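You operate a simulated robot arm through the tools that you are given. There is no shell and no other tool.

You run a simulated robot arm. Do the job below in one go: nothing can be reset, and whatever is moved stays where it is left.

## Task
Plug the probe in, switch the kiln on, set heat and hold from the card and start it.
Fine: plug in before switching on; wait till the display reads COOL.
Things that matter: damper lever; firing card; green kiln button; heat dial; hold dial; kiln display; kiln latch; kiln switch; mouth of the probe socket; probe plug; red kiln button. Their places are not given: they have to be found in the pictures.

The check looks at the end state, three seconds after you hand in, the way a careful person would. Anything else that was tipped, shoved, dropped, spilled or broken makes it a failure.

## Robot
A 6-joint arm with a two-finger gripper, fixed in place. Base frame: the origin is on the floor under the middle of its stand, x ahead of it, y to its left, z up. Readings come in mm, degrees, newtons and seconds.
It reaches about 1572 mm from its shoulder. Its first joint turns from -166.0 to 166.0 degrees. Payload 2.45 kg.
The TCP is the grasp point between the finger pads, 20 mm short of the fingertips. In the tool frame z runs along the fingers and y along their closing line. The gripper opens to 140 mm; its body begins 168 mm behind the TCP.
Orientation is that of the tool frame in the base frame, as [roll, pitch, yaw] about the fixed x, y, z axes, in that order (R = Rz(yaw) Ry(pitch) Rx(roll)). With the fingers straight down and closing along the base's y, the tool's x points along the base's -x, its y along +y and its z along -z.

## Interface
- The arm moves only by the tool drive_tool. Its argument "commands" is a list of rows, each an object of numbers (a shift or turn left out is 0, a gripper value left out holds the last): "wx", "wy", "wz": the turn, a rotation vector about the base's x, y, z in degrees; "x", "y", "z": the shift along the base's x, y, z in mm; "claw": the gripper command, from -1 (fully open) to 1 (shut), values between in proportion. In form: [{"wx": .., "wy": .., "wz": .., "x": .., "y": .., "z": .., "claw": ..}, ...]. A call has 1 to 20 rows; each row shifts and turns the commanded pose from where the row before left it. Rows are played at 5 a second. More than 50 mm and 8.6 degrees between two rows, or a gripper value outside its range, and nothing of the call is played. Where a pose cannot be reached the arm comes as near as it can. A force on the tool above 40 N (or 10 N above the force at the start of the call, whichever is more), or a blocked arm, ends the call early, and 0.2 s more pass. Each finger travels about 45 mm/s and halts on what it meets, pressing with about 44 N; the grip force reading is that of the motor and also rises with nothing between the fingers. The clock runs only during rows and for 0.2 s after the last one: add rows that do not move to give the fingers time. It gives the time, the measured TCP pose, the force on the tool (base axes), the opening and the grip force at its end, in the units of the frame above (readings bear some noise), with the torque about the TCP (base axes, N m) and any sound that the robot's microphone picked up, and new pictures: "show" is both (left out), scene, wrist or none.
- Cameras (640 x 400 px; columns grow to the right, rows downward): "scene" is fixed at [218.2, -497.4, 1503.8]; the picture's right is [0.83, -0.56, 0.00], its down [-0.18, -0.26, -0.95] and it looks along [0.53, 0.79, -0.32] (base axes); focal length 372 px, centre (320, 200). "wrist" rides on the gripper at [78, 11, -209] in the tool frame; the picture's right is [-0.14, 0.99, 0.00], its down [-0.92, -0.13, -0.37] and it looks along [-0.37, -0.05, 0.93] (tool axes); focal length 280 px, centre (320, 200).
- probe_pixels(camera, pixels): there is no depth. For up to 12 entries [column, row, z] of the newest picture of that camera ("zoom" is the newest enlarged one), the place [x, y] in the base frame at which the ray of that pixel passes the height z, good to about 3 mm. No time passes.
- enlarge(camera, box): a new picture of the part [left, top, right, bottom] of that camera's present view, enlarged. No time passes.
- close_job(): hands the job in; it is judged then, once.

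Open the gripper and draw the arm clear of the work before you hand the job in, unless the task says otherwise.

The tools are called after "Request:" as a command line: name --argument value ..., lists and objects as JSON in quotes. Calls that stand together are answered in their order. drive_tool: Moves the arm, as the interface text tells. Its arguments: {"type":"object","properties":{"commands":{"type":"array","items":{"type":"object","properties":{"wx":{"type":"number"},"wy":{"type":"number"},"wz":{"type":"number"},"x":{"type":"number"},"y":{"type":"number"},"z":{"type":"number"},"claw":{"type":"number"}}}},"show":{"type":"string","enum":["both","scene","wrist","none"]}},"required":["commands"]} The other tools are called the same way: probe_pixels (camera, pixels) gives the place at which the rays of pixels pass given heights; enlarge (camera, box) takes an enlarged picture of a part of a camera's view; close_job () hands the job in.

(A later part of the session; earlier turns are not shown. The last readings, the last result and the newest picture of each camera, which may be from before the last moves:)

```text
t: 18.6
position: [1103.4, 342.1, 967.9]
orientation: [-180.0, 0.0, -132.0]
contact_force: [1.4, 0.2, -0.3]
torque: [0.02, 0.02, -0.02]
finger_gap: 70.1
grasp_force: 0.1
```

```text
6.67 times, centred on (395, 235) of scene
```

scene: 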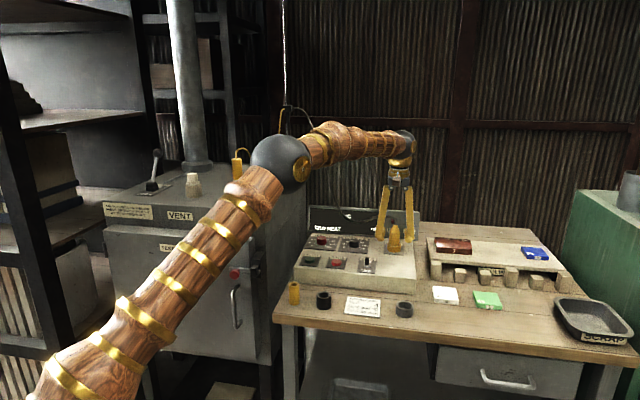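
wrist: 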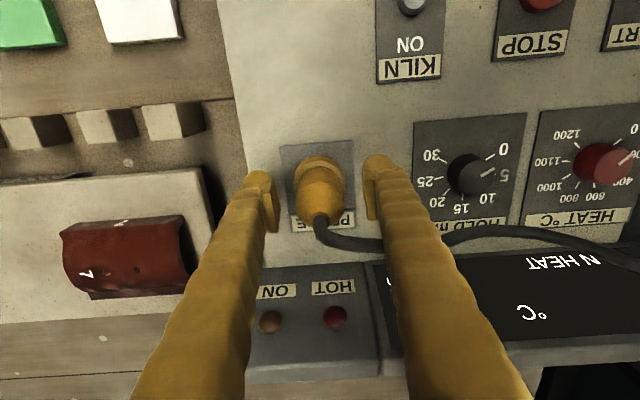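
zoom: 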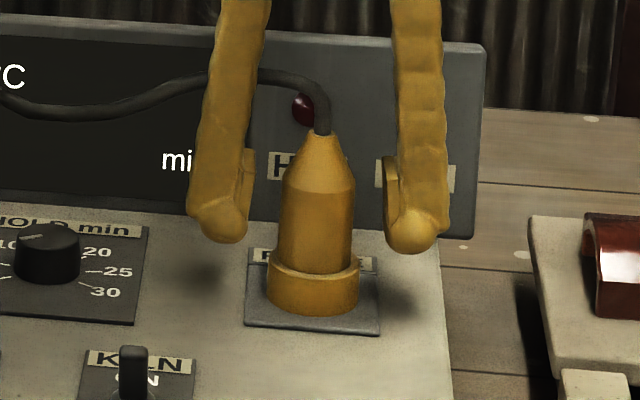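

The plug stays put on its own. I back off toward the bench front and up, keeping the fingers straddling the plug until clear of the cable.

Request:
drive_tool --commands '[{"x": -7, "y": -7.5, "z": 15}, {"x": -7, "y": -7.5, "z": 20}, {"x": -7, "y": -7.5, "z": 25}, {"x": -15, "y": -16, "z": 35}, {"x": -20, "y": -22, "z": 35}, {"x": -20, "y": -22, "z": 20}, {}]' --show "both"

Request:
enlarge --camera "wrist" --box '[280, 60, 600, 320]'

Request:
enlarge --camera "scene" --box '[290, 190, 430, 295]'

```text
t: 20.2
position: [1028.0, 258.0, 1117.6]
orientation: [180.0, 0.1, -132.0]
contact_force: [-0.9, -0.3, -0.1]
torque: [0.02, 0.0, 0.03]
finger_gap: 69.8
grasp_force: 0.0
```

scene: 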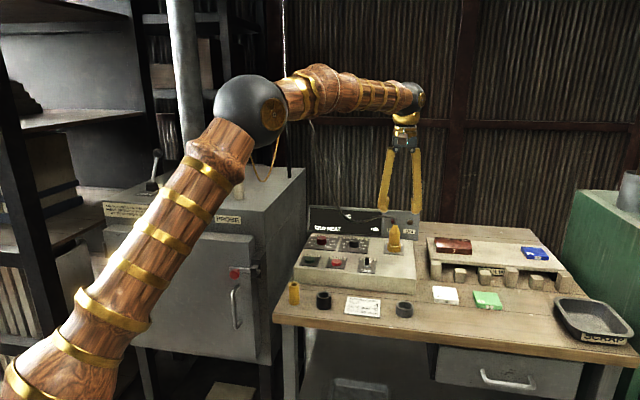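
wrist: 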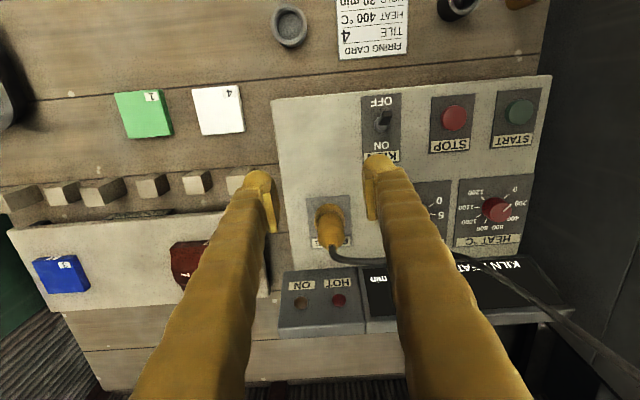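

```text
1.54 times, centred on (440, 190) of wrist
```

zoom: 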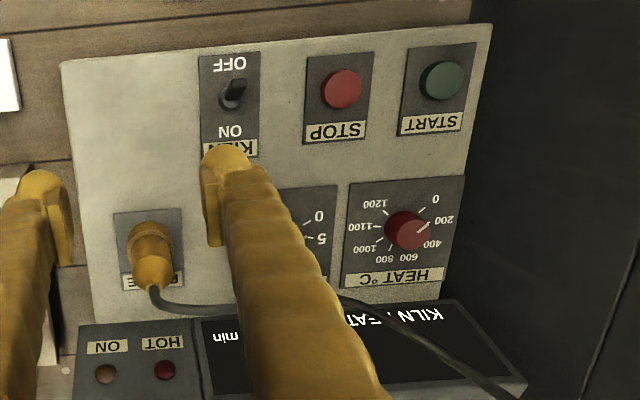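

```text
3.81 times, centred on (360, 242) of scene
```

zoom: 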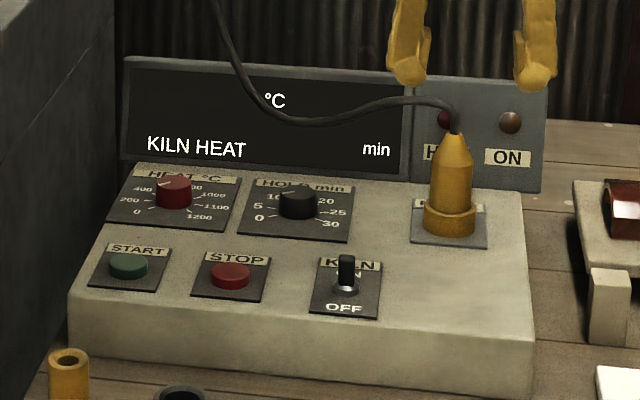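

The plug sits in the socket and the cable drapes over the display, leaving dials and switch free. I zoom on the toggle and buttons and probe their places at estimated heights (panel ≈ 925).

Request:
enlarge --camera "wrist" --box '[350, 85, 420, 170]'

Request:
enlarge --camera "wrist" --box '[410, 80, 550, 250]'

Request:
probe_pixels --camera "wrist" --pixels '[[380, 126, 925], [386, 115, 955], [454, 118, 935], [520, 111, 935], [495, 210, 955], [276, 102, 925], [549, 77, 925], [303, 266, 925], [328, 220, 945]]'

Request:
enlarge --camera "scene" --box '[350, 245, 390, 280]'

```text
4.71 times, centred on (385, 128) of wrist
```

zoom: 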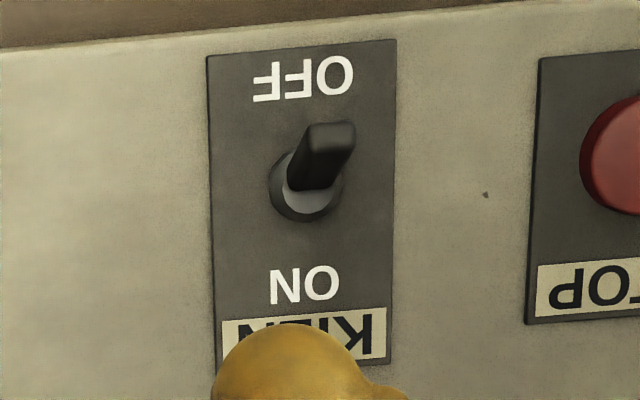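

```text
2.35 times, centred on (480, 165) of wrist
```

zoom: 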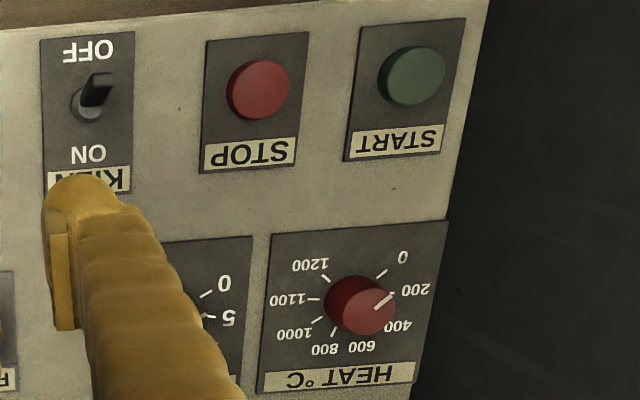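

```text
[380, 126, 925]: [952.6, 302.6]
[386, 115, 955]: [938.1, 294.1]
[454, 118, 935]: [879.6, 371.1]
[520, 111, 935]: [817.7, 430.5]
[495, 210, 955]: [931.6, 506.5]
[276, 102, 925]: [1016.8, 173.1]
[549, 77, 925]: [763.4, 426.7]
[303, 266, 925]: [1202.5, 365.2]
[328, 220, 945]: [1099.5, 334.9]
```

```text
11.43 times, centred on (370, 262) of scene
```

zoom: 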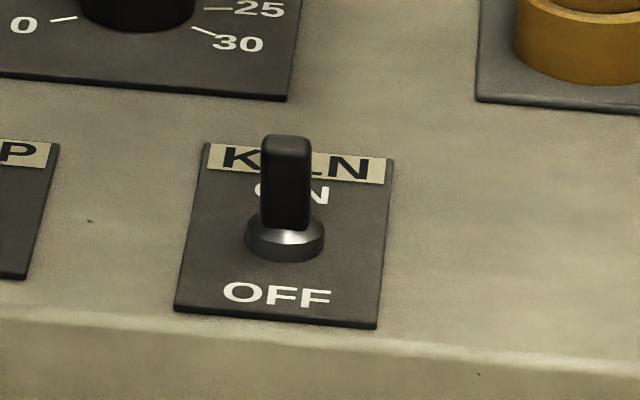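

Bench axes come out at 45°: the toggle base is near (953,303) and its tip leans to the bench front (≈(938,294)). I close the fingers, square the tool to the bench and go in front of the toggle at a safe height.

Request:
drive_tool --commands '[{"x": -39.3, "y": 2, "wz": -3, "claw": 0.5}, {"x": -39.3, "y": 2, "claw": 1}, {"x": -39.3, "y": 2}, {"z": -36}, {"z": -36}, {"z": -30}, {}, {}]' --show "both"

Request:
enlarge --camera "wrist" --box '[250, 130, 400, 260]'

Request:
enlarge --camera "scene" --box '[330, 220, 410, 290]'

```text
t: 22.0
position: [911.9, 265.2, 1016.9]
orientation: [-180.0, 0.0, -135.0]
contact_force: [0.2, 0.1, -0.6]
torque: [0.01, 0.01, -0.01]
finger_gap: 0.1
grasp_force: 29.2
```

scene: 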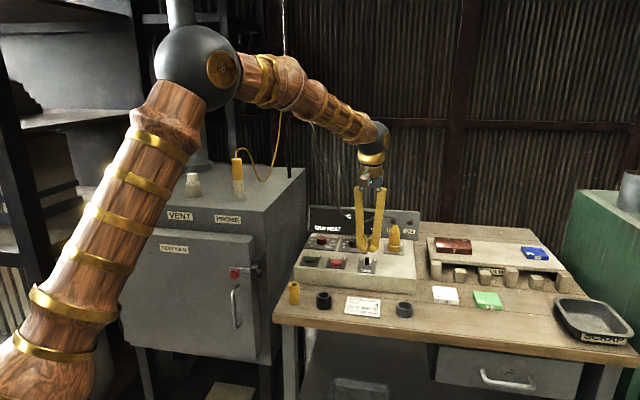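
wrist: 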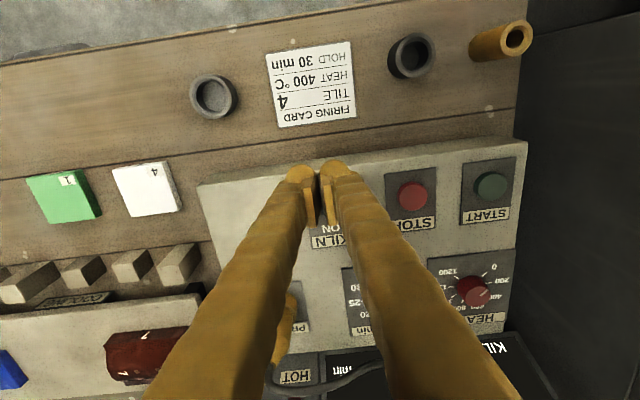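

```text
3.08 times, centred on (325, 195) of wrist
```

zoom: 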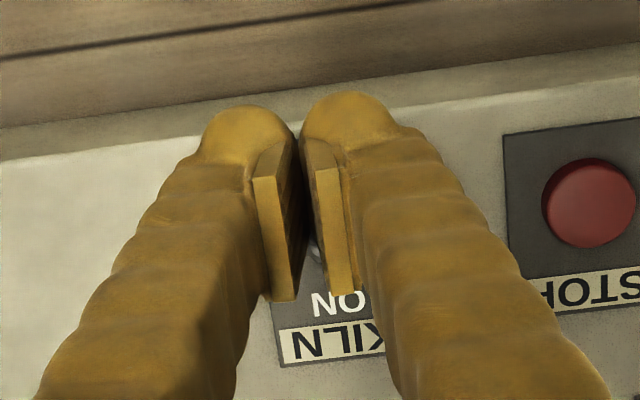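

```text
5.71 times, centred on (370, 255) of scene
```

zoom: 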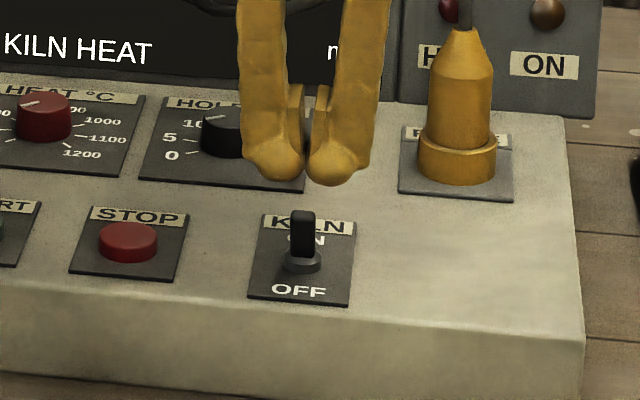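

Fingers are closed and lined up in front of the lever in scene view (fingers (306,175), lever (303,240) in the zoom). I lower to put the fingertips at lever height and look.

Request:
drive_tool --commands '[{"z": -20}, {"z": -20}, {"z": -12}, {}]' --show "both"

Request:
enlarge --camera "scene" --box '[330, 230, 410, 290]'

Request:
enlarge --camera "wrist" --box '[250, 130, 400, 260]'

```text
t: 23.0
position: [911.8, 265.7, 963.4]
orientation: [-179.9, 0.0, -134.9]
contact_force: [-0.1, -0.2, -0.4]
torque: [0.0, 0.0, 0.01]
finger_gap: 0.1
grasp_force: 29.0
```

scene: 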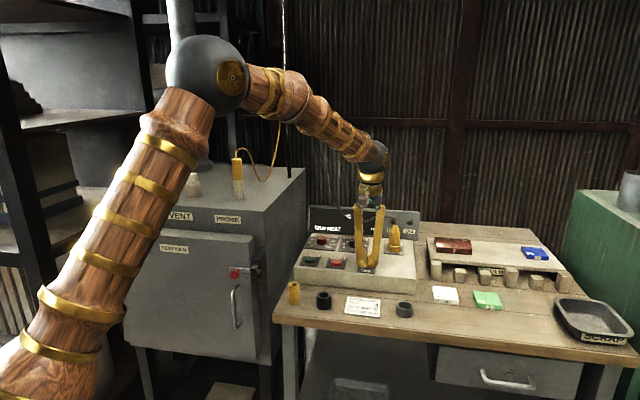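
wrist: 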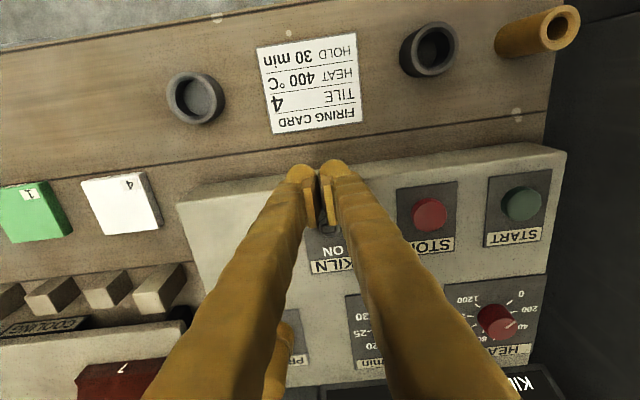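

```text
6.67 times, centred on (370, 260) of scene
```

zoom: 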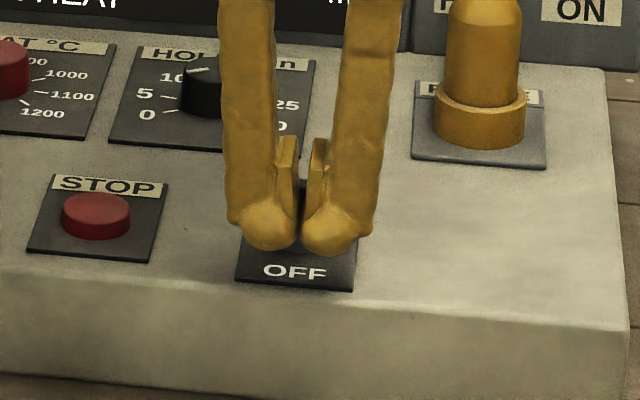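

```text
3.08 times, centred on (325, 195) of wrist
```

zoom: 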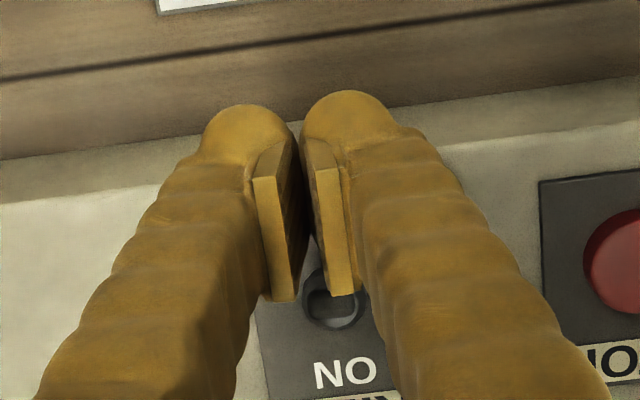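

The boss shows about 51 mm ahead of the tool axis, so the lever is straight in front of the fingers. I push slowly along the bench depth (+x+y) and watch force and sound.

Request:
drive_tool --commands '[{"x": 4.2, "y": 4.2}, {"x": 4.2, "y": 4.2}, {"x": 4.2, "y": 4.2}, {"x": 4.2, "y": 4.2}, {"x": 4.2, "y": 4.2}, {"x": 4.2, "y": 4.2}, {}]' --show "both"

Request:
enlarge --camera "scene" --box '[330, 200, 430, 290]'

Request:
enlarge --camera "wrist" --box '[250, 130, 400, 260]'

```text
t: 24.6
position: [933.9, 291.3, 963.7]
orientation: [180.0, 0.0, -135.0]
contact_force: [-0.2, 0.2, -0.1]
torque: [0.02, 0.02, 0.01]
finger_gap: 0.0
grasp_force: 29.5
```

scene: 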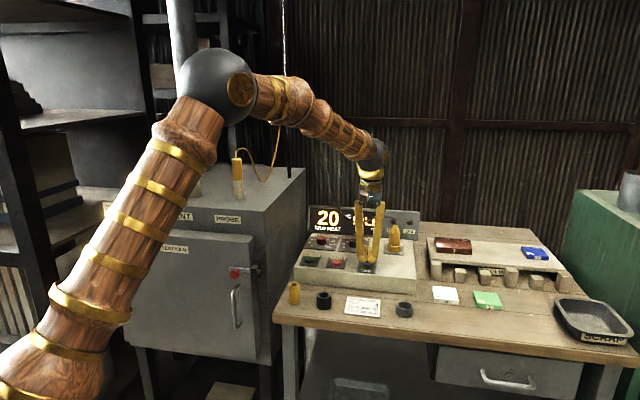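
wrist: 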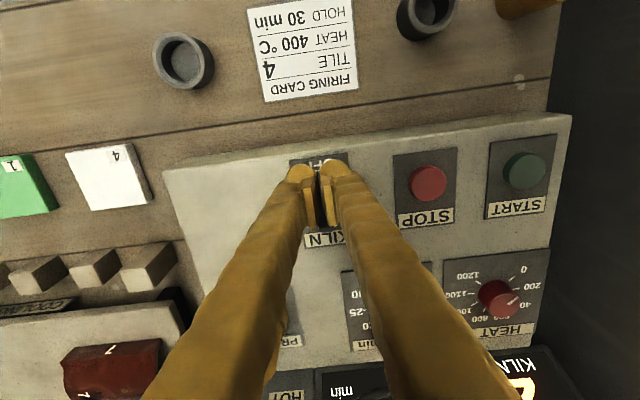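

```text
4.44 times, centred on (380, 245) of scene
```

zoom: 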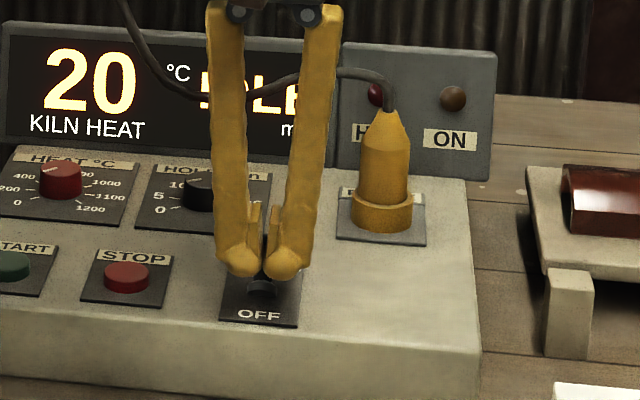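

```text
3.08 times, centred on (325, 195) of wrist
```

zoom: 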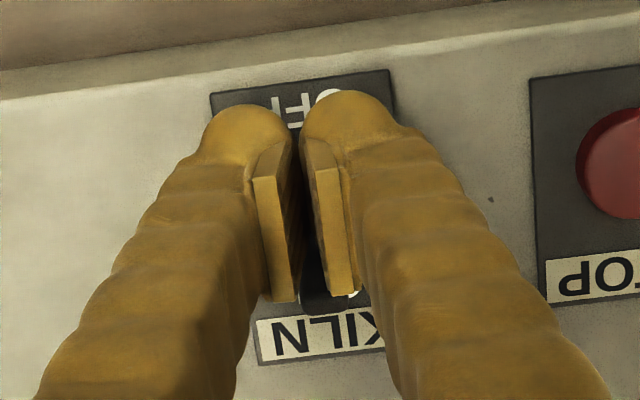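

The display lit up: "20 °C … IDLE" – the switch flipped to ON. I back away to the front and raise the arm to see the display and dials.

Request:
drive_tool --commands '[{"x": -9, "y": -9}, {"x": -9, "y": -9, "z": 5}, {"x": -6, "y": -6, "z": 35}, {"z": 40}, {"z": 40}, {"z": 30}, {}]' --show "both"

Request:
enlarge --camera "scene" --box '[290, 190, 430, 290]'

Request:
enlarge --camera "wrist" --box '[360, 130, 560, 300]'

```text
t: 26.2
position: [909.1, 268.2, 1113.6]
orientation: [-180.0, 0.1, -135.0]
contact_force: [-1.0, -0.3, -0.3]
torque: [0.01, 0.01, -0.03]
finger_gap: 0.1
grasp_force: 29.6
```

scene: 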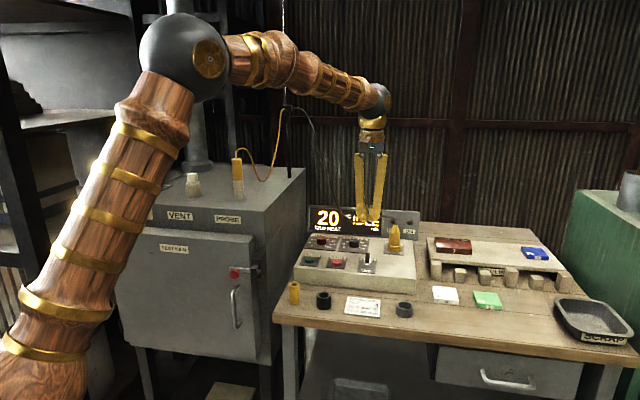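
wrist: 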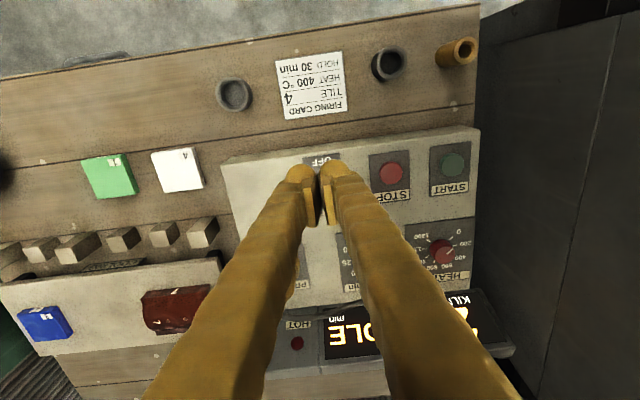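

```text
4.00 times, centred on (360, 240) of scene
```

zoom: 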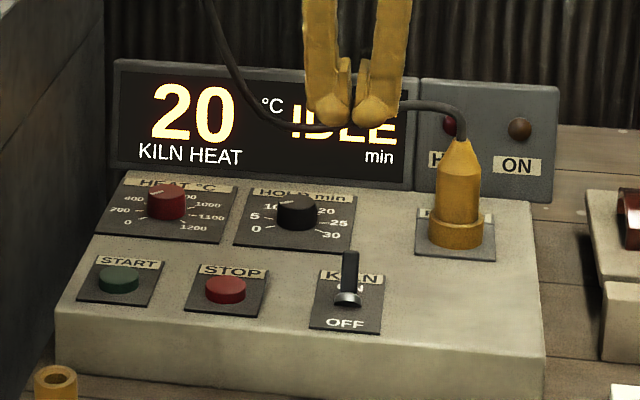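

```text
2.35 times, centred on (460, 215) of wrist
```

zoom: 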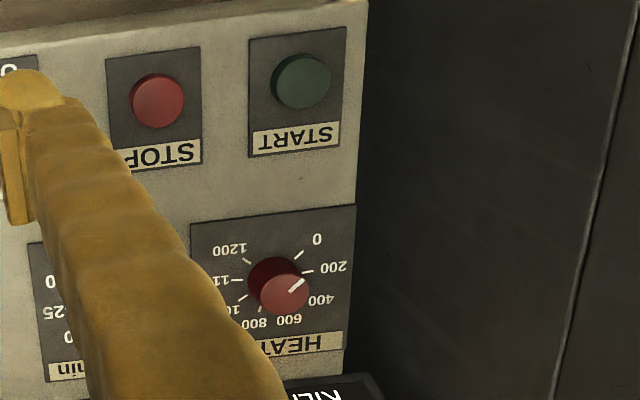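

The display shows 20 °C and IDLE, so the kiln is on and idle. Next the heat dial: I open the fingers to ~100 mm and move above it at about (932,506) to read the pointer.

Request:
drive_tool --commands '[{"x": 4.5, "y": 47.6, "z": -5, "claw": -0.43}, {"x": 4.5, "y": 47.6, "z": -5}, {"x": 4.5, "y": 47.6, "z": -5}, {"x": 4.5, "y": 47.6, "z": -5}, {"x": 4.5, "y": 47.6, "z": -5}, {}, {}]' --show "both"

Request:
enlarge --camera "wrist" --box '[250, 90, 420, 240]'

Request:
enlarge --camera "scene" --box '[290, 190, 430, 290]'

```text
t: 27.8
position: [931.0, 504.9, 1090.6]
orientation: [180.0, 0.0, -134.9]
contact_force: [-0.5, 0.1, -0.1]
torque: [0.03, 0.01, 0.01]
finger_gap: 100.2
grasp_force: 0.0
```

scene: 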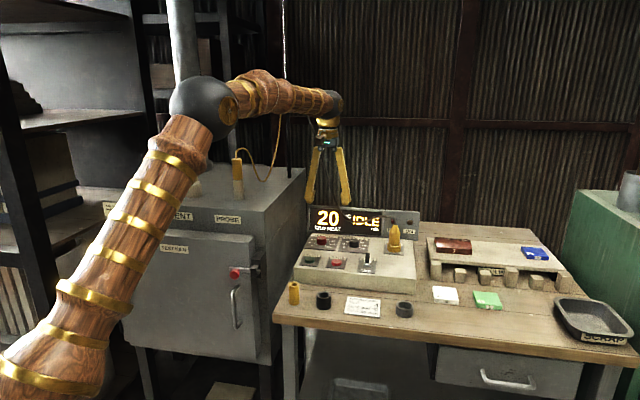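
wrist: 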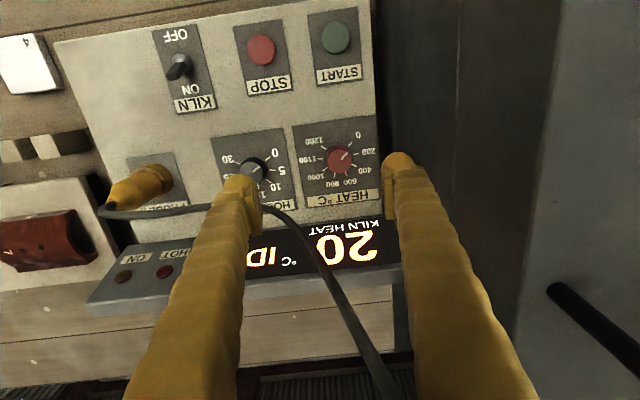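

```text
2.67 times, centred on (335, 165) of wrist
```

zoom: 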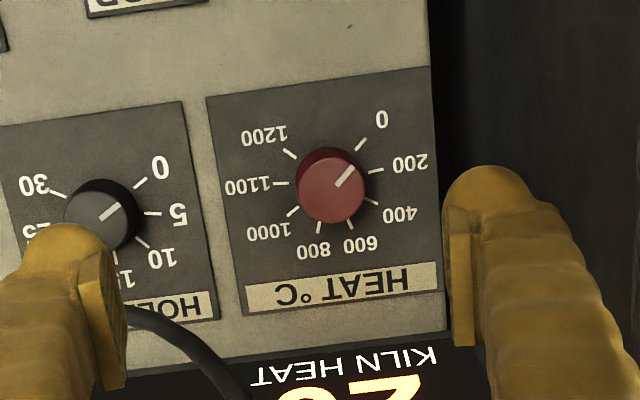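

```text
4.00 times, centred on (360, 240) of scene
```

zoom: 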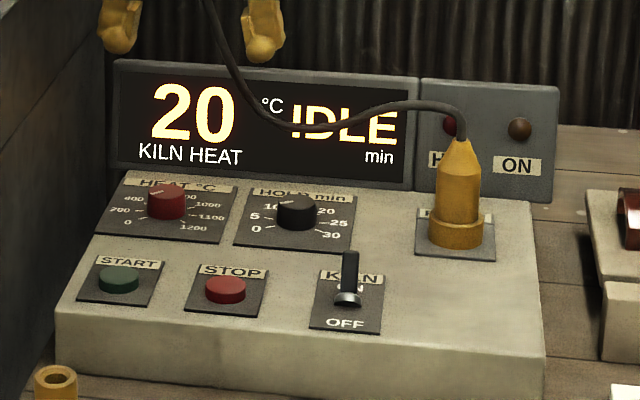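

Both pointers turn out to sit at 0 (heat pointer (353,166) lines up with the 0 tick at (360,145)); the ticks are evenly spaced (~38.6° for heat, 45° for hold), clockwise. So heat 400 needs about 77° clockwise and hold 30 needs 270°. I locate the knobs precisely.

Request:
probe_pixels --camera "wrist" --pixels '[[339.5, 160.5, 940], [339.5, 160.5, 960], [253.5, 172, 940], [253.5, 172, 960], [338.3, 160.1, 927]]'

Request:
probe_pixels --camera "scene" --pixels '[[321.3, 237.5, 940], [321.3, 237.5, 960], [353.9, 239.8, 940], [353.9, 239.8, 960]]'

Request:
enlarge --camera "wrist" --box '[305, 130, 375, 190]'

Request:
enlarge --camera "scene" --box '[305, 225, 375, 265]'

```text
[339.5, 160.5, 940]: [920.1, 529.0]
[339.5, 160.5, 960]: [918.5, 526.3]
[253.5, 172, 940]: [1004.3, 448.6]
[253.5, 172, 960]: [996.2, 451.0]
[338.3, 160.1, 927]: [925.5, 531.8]
```

```text
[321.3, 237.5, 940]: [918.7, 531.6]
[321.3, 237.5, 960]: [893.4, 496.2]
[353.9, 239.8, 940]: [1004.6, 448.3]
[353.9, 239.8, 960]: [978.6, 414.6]
```

```text
6.67 times, centred on (340, 160) of wrist
```

zoom: 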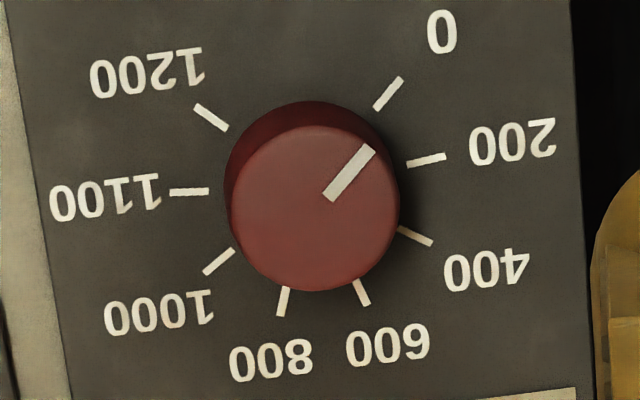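

```text
9.14 times, centred on (340, 245) of scene
```

zoom: 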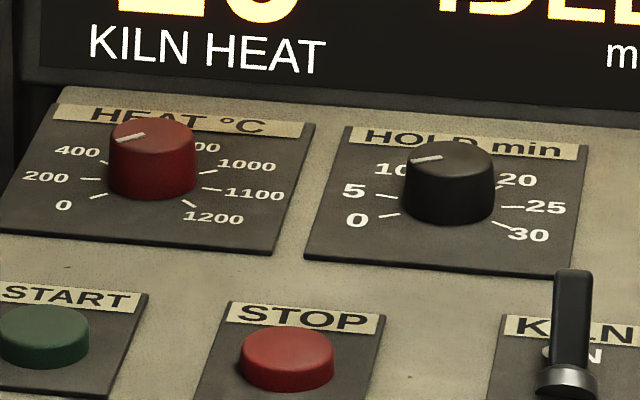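

Knob tops triangulate cleanly: heat at (920,529,940), hold at (1004,448.5,940). I turn the tool +38° so I have travel for a clockwise turn, set a ~62 mm opening, and lower above the heat knob to check centring.

Request:
drive_tool --commands '[{"x": -5.5, "y": 12, "wz": 7.6, "claw": 0.1}, {"x": -5.5, "y": 12, "wz": 7.6}, {"wz": 7.6, "z": -20}, {"wz": 7.6, "z": -25}, {"wz": 7.6, "z": -25}, {"z": -20}, {}, {}]' --show "both"

Request:
enlarge --camera "wrist" --box '[260, 120, 380, 240]'

Request:
enlarge --camera "scene" --box '[290, 190, 390, 265]'

```text
t: 29.6
position: [922.5, 528.6, 998.6]
orientation: [180.0, 0.0, -96.9]
contact_force: [0.8, 0.8, 0.2]
torque: [0.01, -0.01, -0.02]
finger_gap: 62.9
grasp_force: 0.1
```

scene: 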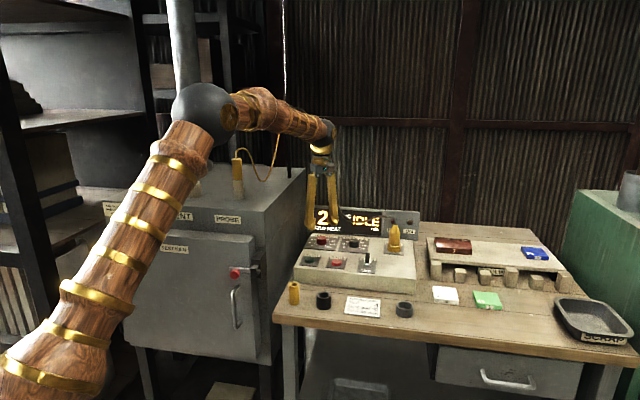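
wrist: 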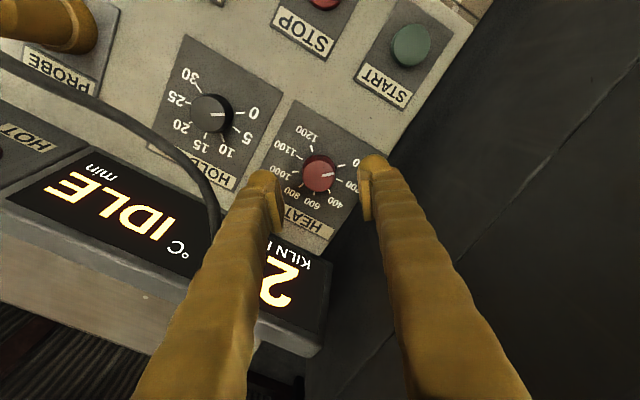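

```text
3.33 times, centred on (320, 180) of wrist
```

zoom: 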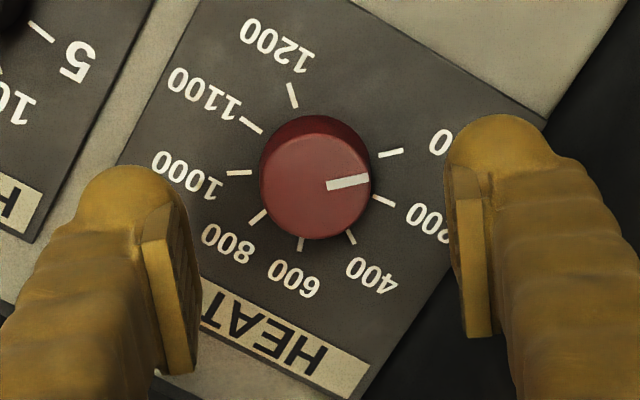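

```text
5.33 times, centred on (340, 228) of scene
```

zoom: 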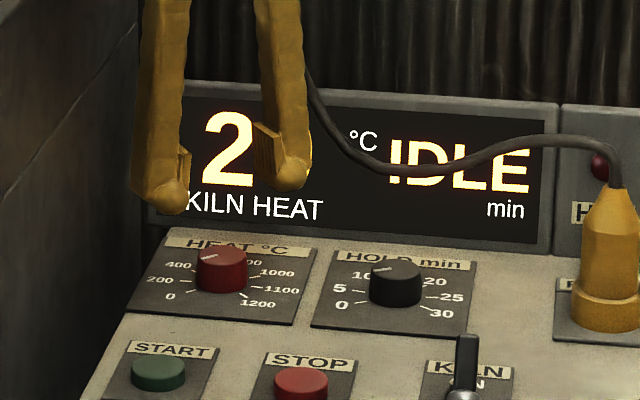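

The knob is centred between the fingers to within ~2 mm (knob (318.5,176) vs axis (320,174)). I lower to the knob with small final steps, watching for contact with the plate.

Request:
drive_tool --commands '[{"z": -18, "y": 1}, {"z": -18}, {"z": -8}, {"z": -4}, {"z": -3}, {}]' --show "both"

Request:
enlarge --camera "wrist" --box '[260, 120, 380, 240]'

Request:
enlarge --camera "scene" --box '[290, 210, 370, 265]'

```text
t: 31.0
position: [921.1, 528.7, 946.4]
orientation: [180.0, -0.1, -97.0]
contact_force: [0.4, 0.2, -0.2]
torque: [-0.02, -0.02, -0.02]
finger_gap: 62.7
grasp_force: 0.0
```

scene: 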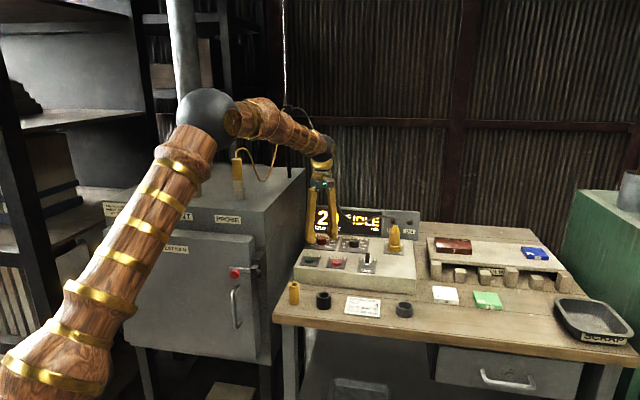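
wrist: 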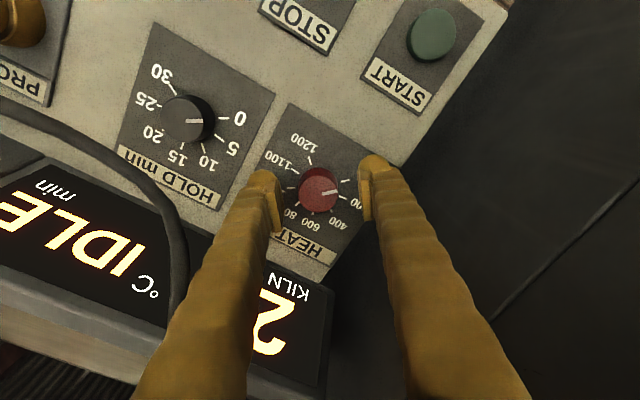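

```text
3.33 times, centred on (320, 180) of wrist
```

zoom: 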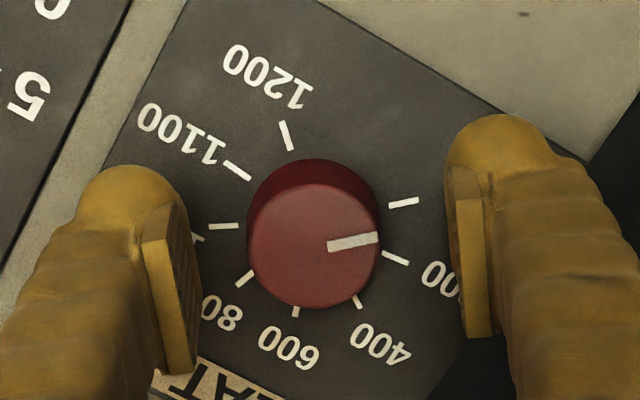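

```text
7.27 times, centred on (330, 238) of scene
```

zoom: 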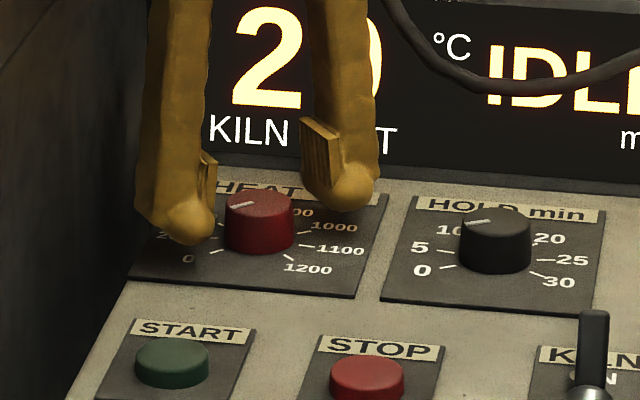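

Fingers straddle the knob with pads overlapping it ~9 mm and still no contact. I go 2 mm lower, centre slightly, and close on the knob.

Request:
drive_tool --commands '[{"z": -2, "x": 1.0}, {"claw": 0.3}, {"claw": 0.5}, {"claw": 0.7}, {}, {}, {}]' --show "both"

Request:
enlarge --camera "wrist" --box '[260, 120, 380, 240]'

```text
t: 32.8
position: [924.6, 527.7, 945.0]
orientation: [-179.9, 0.1, -96.9]
contact_force: [5.4, 4.6, -1.0]
torque: [0.01, -0.09, -0.02]
finger_gap: 32.4
grasp_force: 45.4
stopped in row 7: the force on the tool passed its limit at 41 N (the readings are from after the stop); the commanded pose is now the measured one
```

scene: 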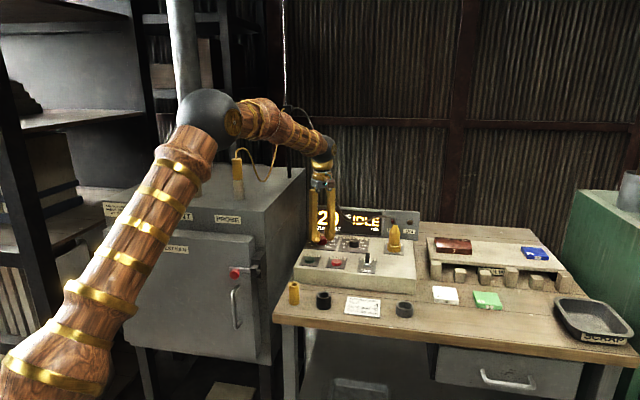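
wrist: 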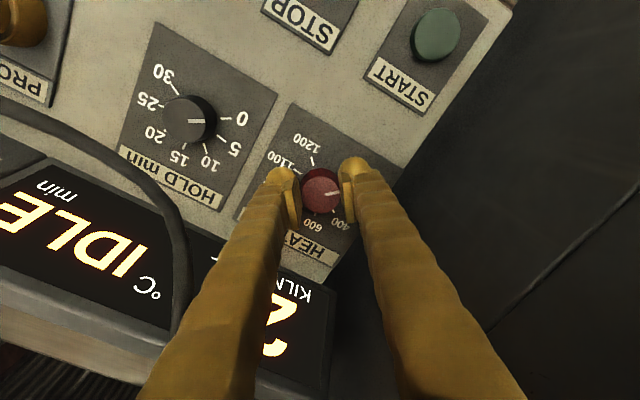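

```text
3.33 times, centred on (320, 180) of wrist
```

zoom: 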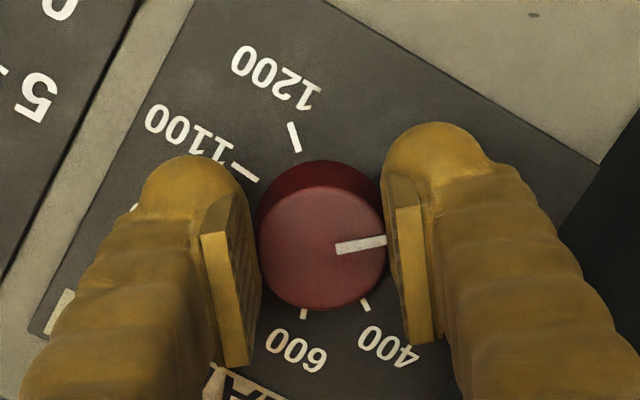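

Gripped the heat knob (gap 32.4 mm, 45 N). I now turn it 77° clockwise (from above), in 10 small rows, keeping the knob centre fixed.

Request:
drive_tool --commands '[{"wz": -7.71, "x": -0.16, "y": 0.16}, {"wz": -7.71, "x": -0.16, "y": 0.16}, {"wz": -7.71, "x": -0.16, "y": 0.16}, {"wz": -7.71, "x": -0.16, "y": 0.16}, {"wz": -7.71, "x": -0.16, "y": 0.16}, {"wz": -7.71, "x": -0.16, "y": 0.16}, {"wz": -7.71, "x": -0.16, "y": 0.16}, {"wz": -7.71, "x": -0.16, "y": 0.16}, {"wz": -7.71, "x": -0.16, "y": 0.16}, {"wz": -7.71, "x": -0.16, "y": 0.16}, {}]' --show "both"

Request:
enlarge --camera "wrist" --box '[260, 120, 380, 240]'

Request:
enlarge --camera "scene" --box '[290, 190, 430, 285]'

```text
t: 34.3
position: [921.8, 529.4, 944.5]
orientation: [-179.8, -0.1, -146.4]
contact_force: [-5.8, 1.9, 5.7]
torque: [0.0, 0.14, 0.02]
finger_gap: 32.6
grasp_force: 45.0
stopped in row 7: the force on the tool passed its limit at 42 N (the readings are from after the stop); the commanded pose is now the measured one
```

scene: 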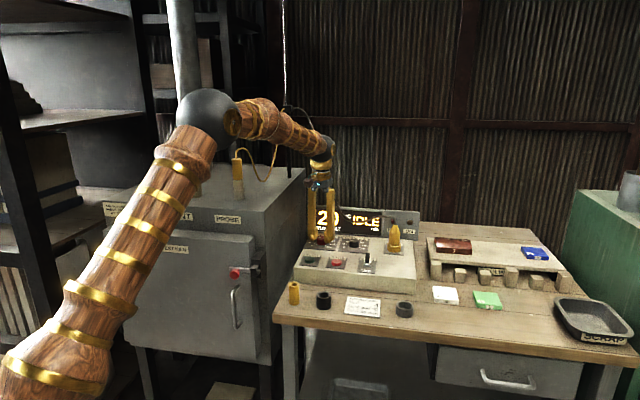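
wrist: 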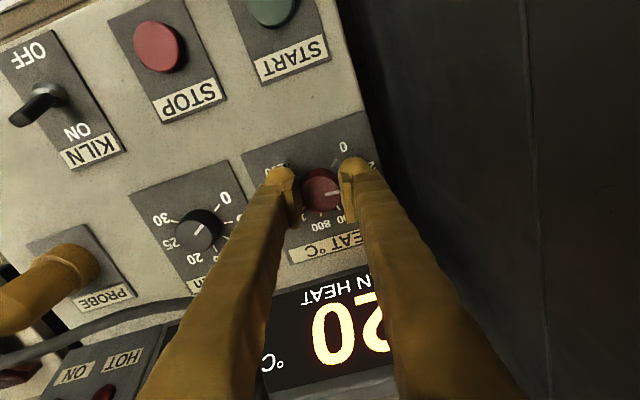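

```text
3.33 times, centred on (320, 180) of wrist
```

zoom: 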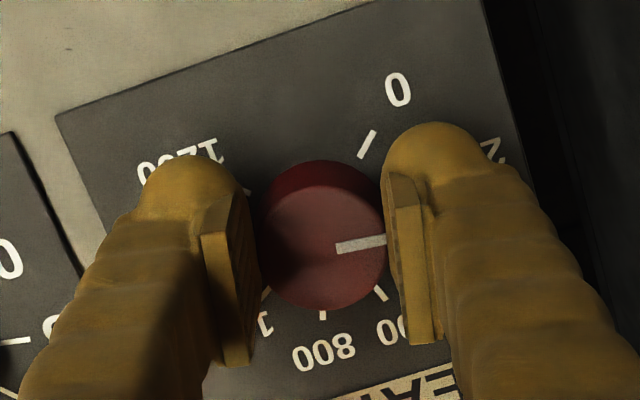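

```text
4.21 times, centred on (360, 238) of scene
```

zoom: 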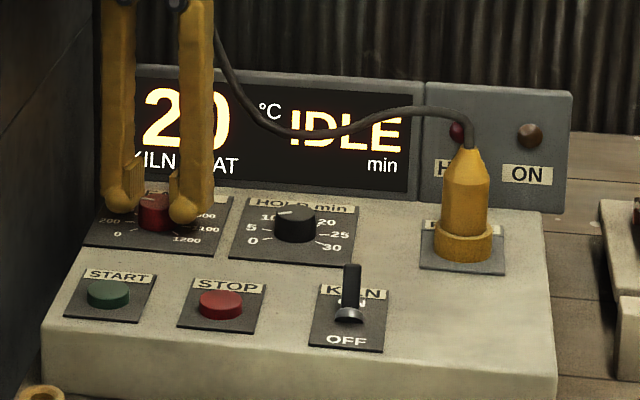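

The knob followed the gripper (~49.5° so far) but the turn stopped at 42 N because my turning centre was slightly off; the readings imply the knob axis is nearer (924.5,531). I continue the remaining ~27.5° about the corrected centre.

Request:
drive_tool --commands '[{"wz": -5.5, "x": -0.08, "y": 0.22}, {"wz": -5.5, "x": -0.08, "y": 0.22}, {"wz": -5.5, "x": -0.08, "y": 0.22}, {"wz": -5.5, "x": -0.08, "y": 0.22}, {"wz": -5.5, "x": -0.08, "y": 0.22}, {}]' --show "both"

Request:
enlarge --camera "wrist" --box '[260, 120, 380, 240]'

```text
t: 35.7
position: [920.7, 532.2, 945.8]
orientation: [-180.0, -0.1, -173.9]
contact_force: [-16.9, 5.1, 6.6]
torque: [0.07, 0.18, 0.04]
finger_gap: 32.5
grasp_force: 45.1
```

scene: 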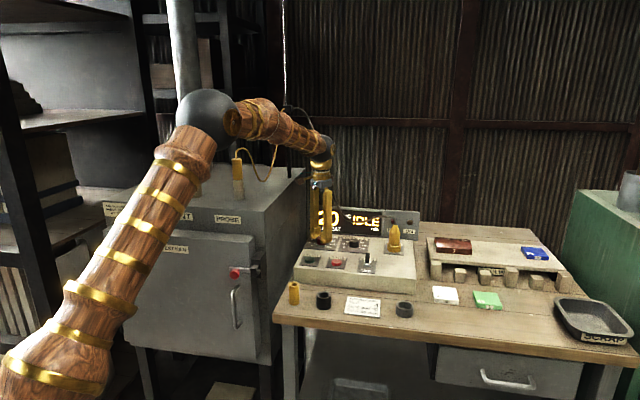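
wrist: 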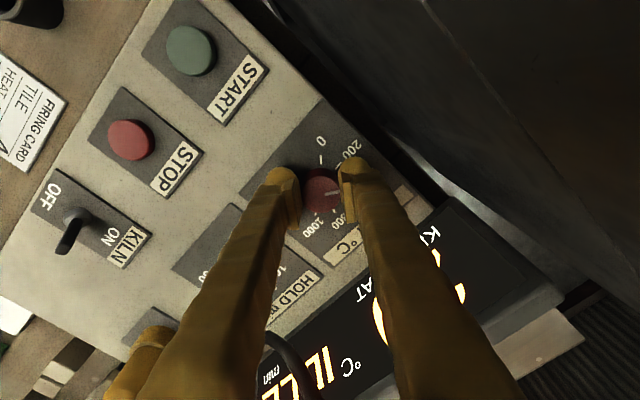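

```text
3.33 times, centred on (320, 180) of wrist
```

zoom: 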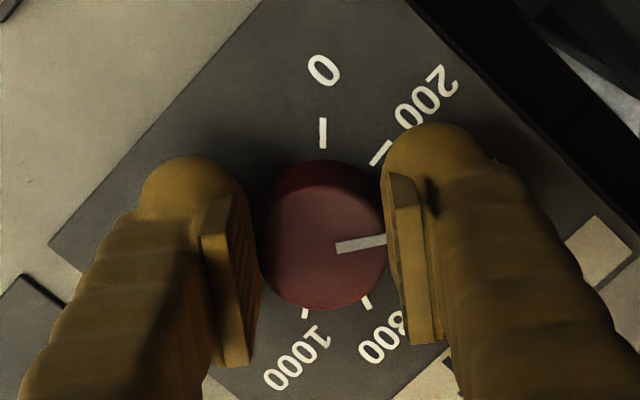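

Turned 77° in total. I open the fingers and rise to read the pointer against the ticks.

Request:
drive_tool --commands '[{"claw": 0.4}, {"claw": 0.1}, {}, {"z": 20}, {"z": 30}, {"z": 40}, {"z": 40}, {}]' --show "both"

Request:
enlarge --camera "wrist" --box '[280, 120, 370, 200]'

Request:
enlarge --camera "scene" --box '[305, 225, 375, 265]'

```text
t: 37.5
position: [918.6, 530.6, 1074.1]
orientation: [-179.9, -0.1, -173.9]
contact_force: [-1.5, -1.1, 0.1]
torque: [0.01, -0.01, 0.01]
finger_gap: 63.1
grasp_force: 0.1
```

scene: 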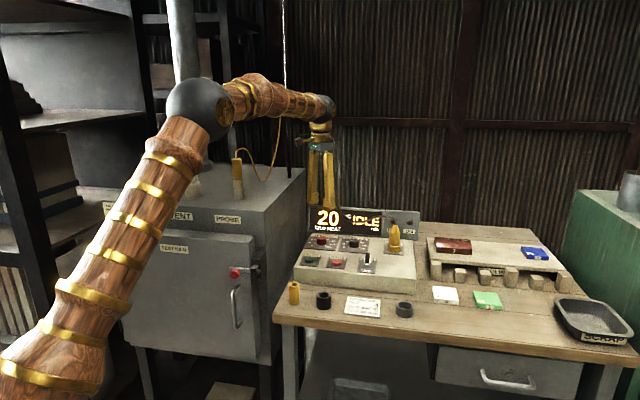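
wrist: 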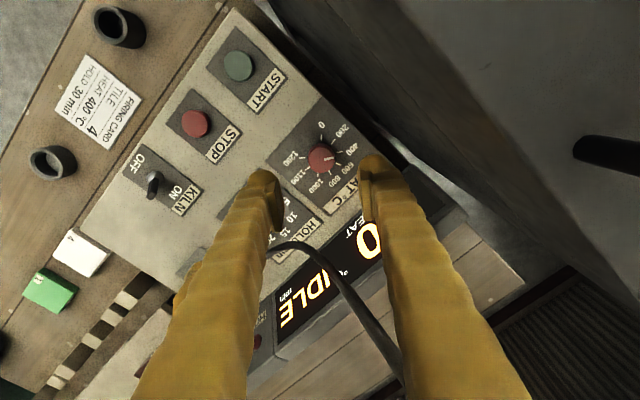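

```text
5.00 times, centred on (325, 160) of wrist
```

zoom: 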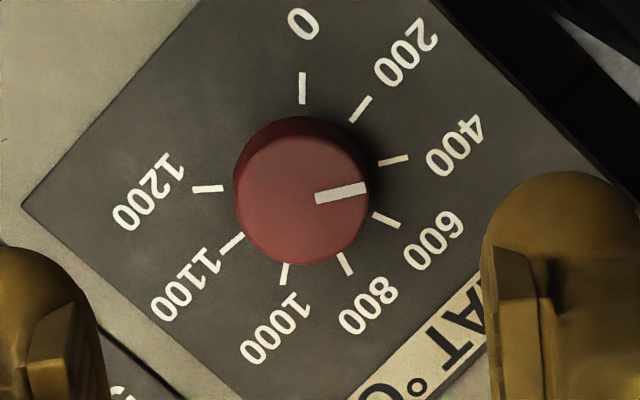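

```text
9.14 times, centred on (340, 245) of scene
```

zoom: 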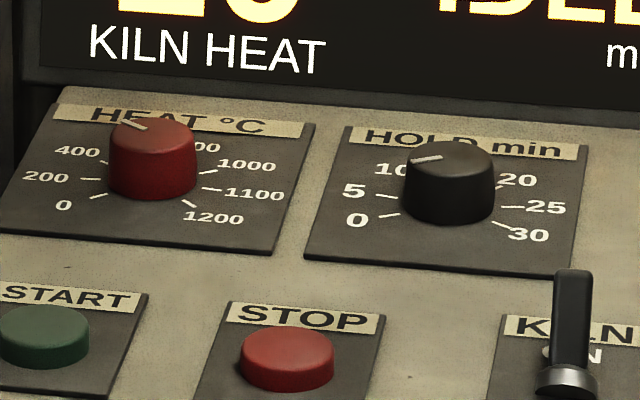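

The pointer now lines up with the 400 tick. I zoom further to check the remaining error.

Request:
enlarge --camera "wrist" --box '[300, 130, 350, 185]'

Request:
probe_pixels --camera "wrist" --pixels '[[324.2, 159.8, 940], [334.2, 157.4, 940], [336.6, 152.8, 921], [342.6, 151.4, 921], [321.6, 135, 921], [321.6, 140.6, 921], [299.4, 157.6, 921], [305.8, 157.6, 921], [317.4, 177.2, 921], [318.4, 172.8, 921], [321.3, 160, 940]]'

```text
7.27 times, centred on (325, 158) of wrist
```

zoom: 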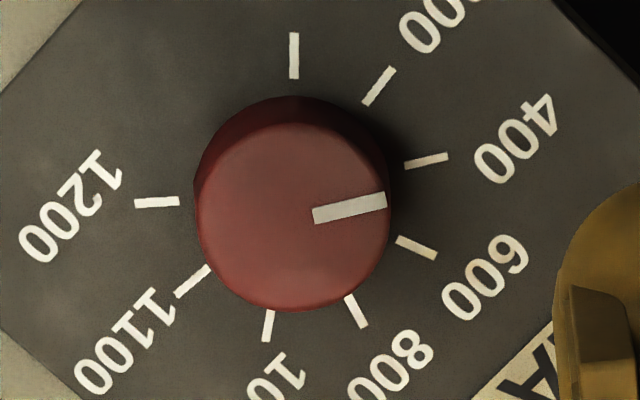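

```text
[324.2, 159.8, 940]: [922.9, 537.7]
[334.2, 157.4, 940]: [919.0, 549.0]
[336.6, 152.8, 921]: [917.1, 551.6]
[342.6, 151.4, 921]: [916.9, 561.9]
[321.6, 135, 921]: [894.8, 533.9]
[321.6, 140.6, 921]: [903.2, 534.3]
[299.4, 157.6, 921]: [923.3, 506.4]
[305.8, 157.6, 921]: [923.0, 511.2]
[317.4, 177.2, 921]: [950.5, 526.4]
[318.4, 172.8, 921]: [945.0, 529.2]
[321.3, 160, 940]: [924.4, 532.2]
```

Pointer and 400 tick are parallel (both 13.1°), so heat is set to 400. Before going to the hold knob I locate the sagging cable, which passes near it, using both cameras.

Request:
enlarge --camera "wrist" --box '[170, 170, 430, 400]'

Request:
enlarge --camera "scene" --box '[280, 100, 420, 260]'

Request:
probe_pixels --camera "scene" --pixels '[[355, 223, 980], [355, 223, 1030], [355, 223, 1080], [342, 212, 1000], [342, 212, 1080], [370, 218, 980], [370, 218, 1050]]'

Request:
probe_pixels --camera "wrist" --pixels '[[300, 245, 980], [300, 245, 1030], [330, 275, 980], [330, 275, 1030], [330, 275, 1080], [370, 330, 1000], [370, 330, 1080]]'

```text
1.74 times, centred on (300, 285) of wrist
```

zoom: 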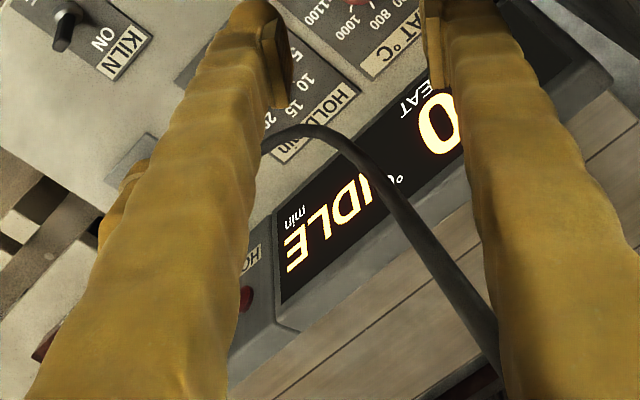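

```text
2.50 times, centred on (350, 180) of scene
```

zoom: 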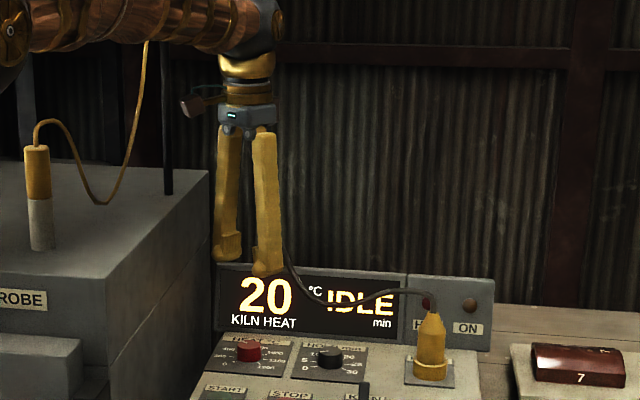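

```text
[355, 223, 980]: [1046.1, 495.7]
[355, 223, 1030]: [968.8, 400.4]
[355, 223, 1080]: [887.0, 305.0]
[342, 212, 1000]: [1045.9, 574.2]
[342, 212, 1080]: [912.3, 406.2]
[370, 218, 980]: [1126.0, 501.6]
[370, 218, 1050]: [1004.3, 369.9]
```

```text
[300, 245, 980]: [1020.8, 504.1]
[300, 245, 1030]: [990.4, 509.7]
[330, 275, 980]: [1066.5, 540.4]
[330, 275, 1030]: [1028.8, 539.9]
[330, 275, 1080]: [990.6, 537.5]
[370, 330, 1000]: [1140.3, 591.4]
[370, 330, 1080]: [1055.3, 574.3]
```

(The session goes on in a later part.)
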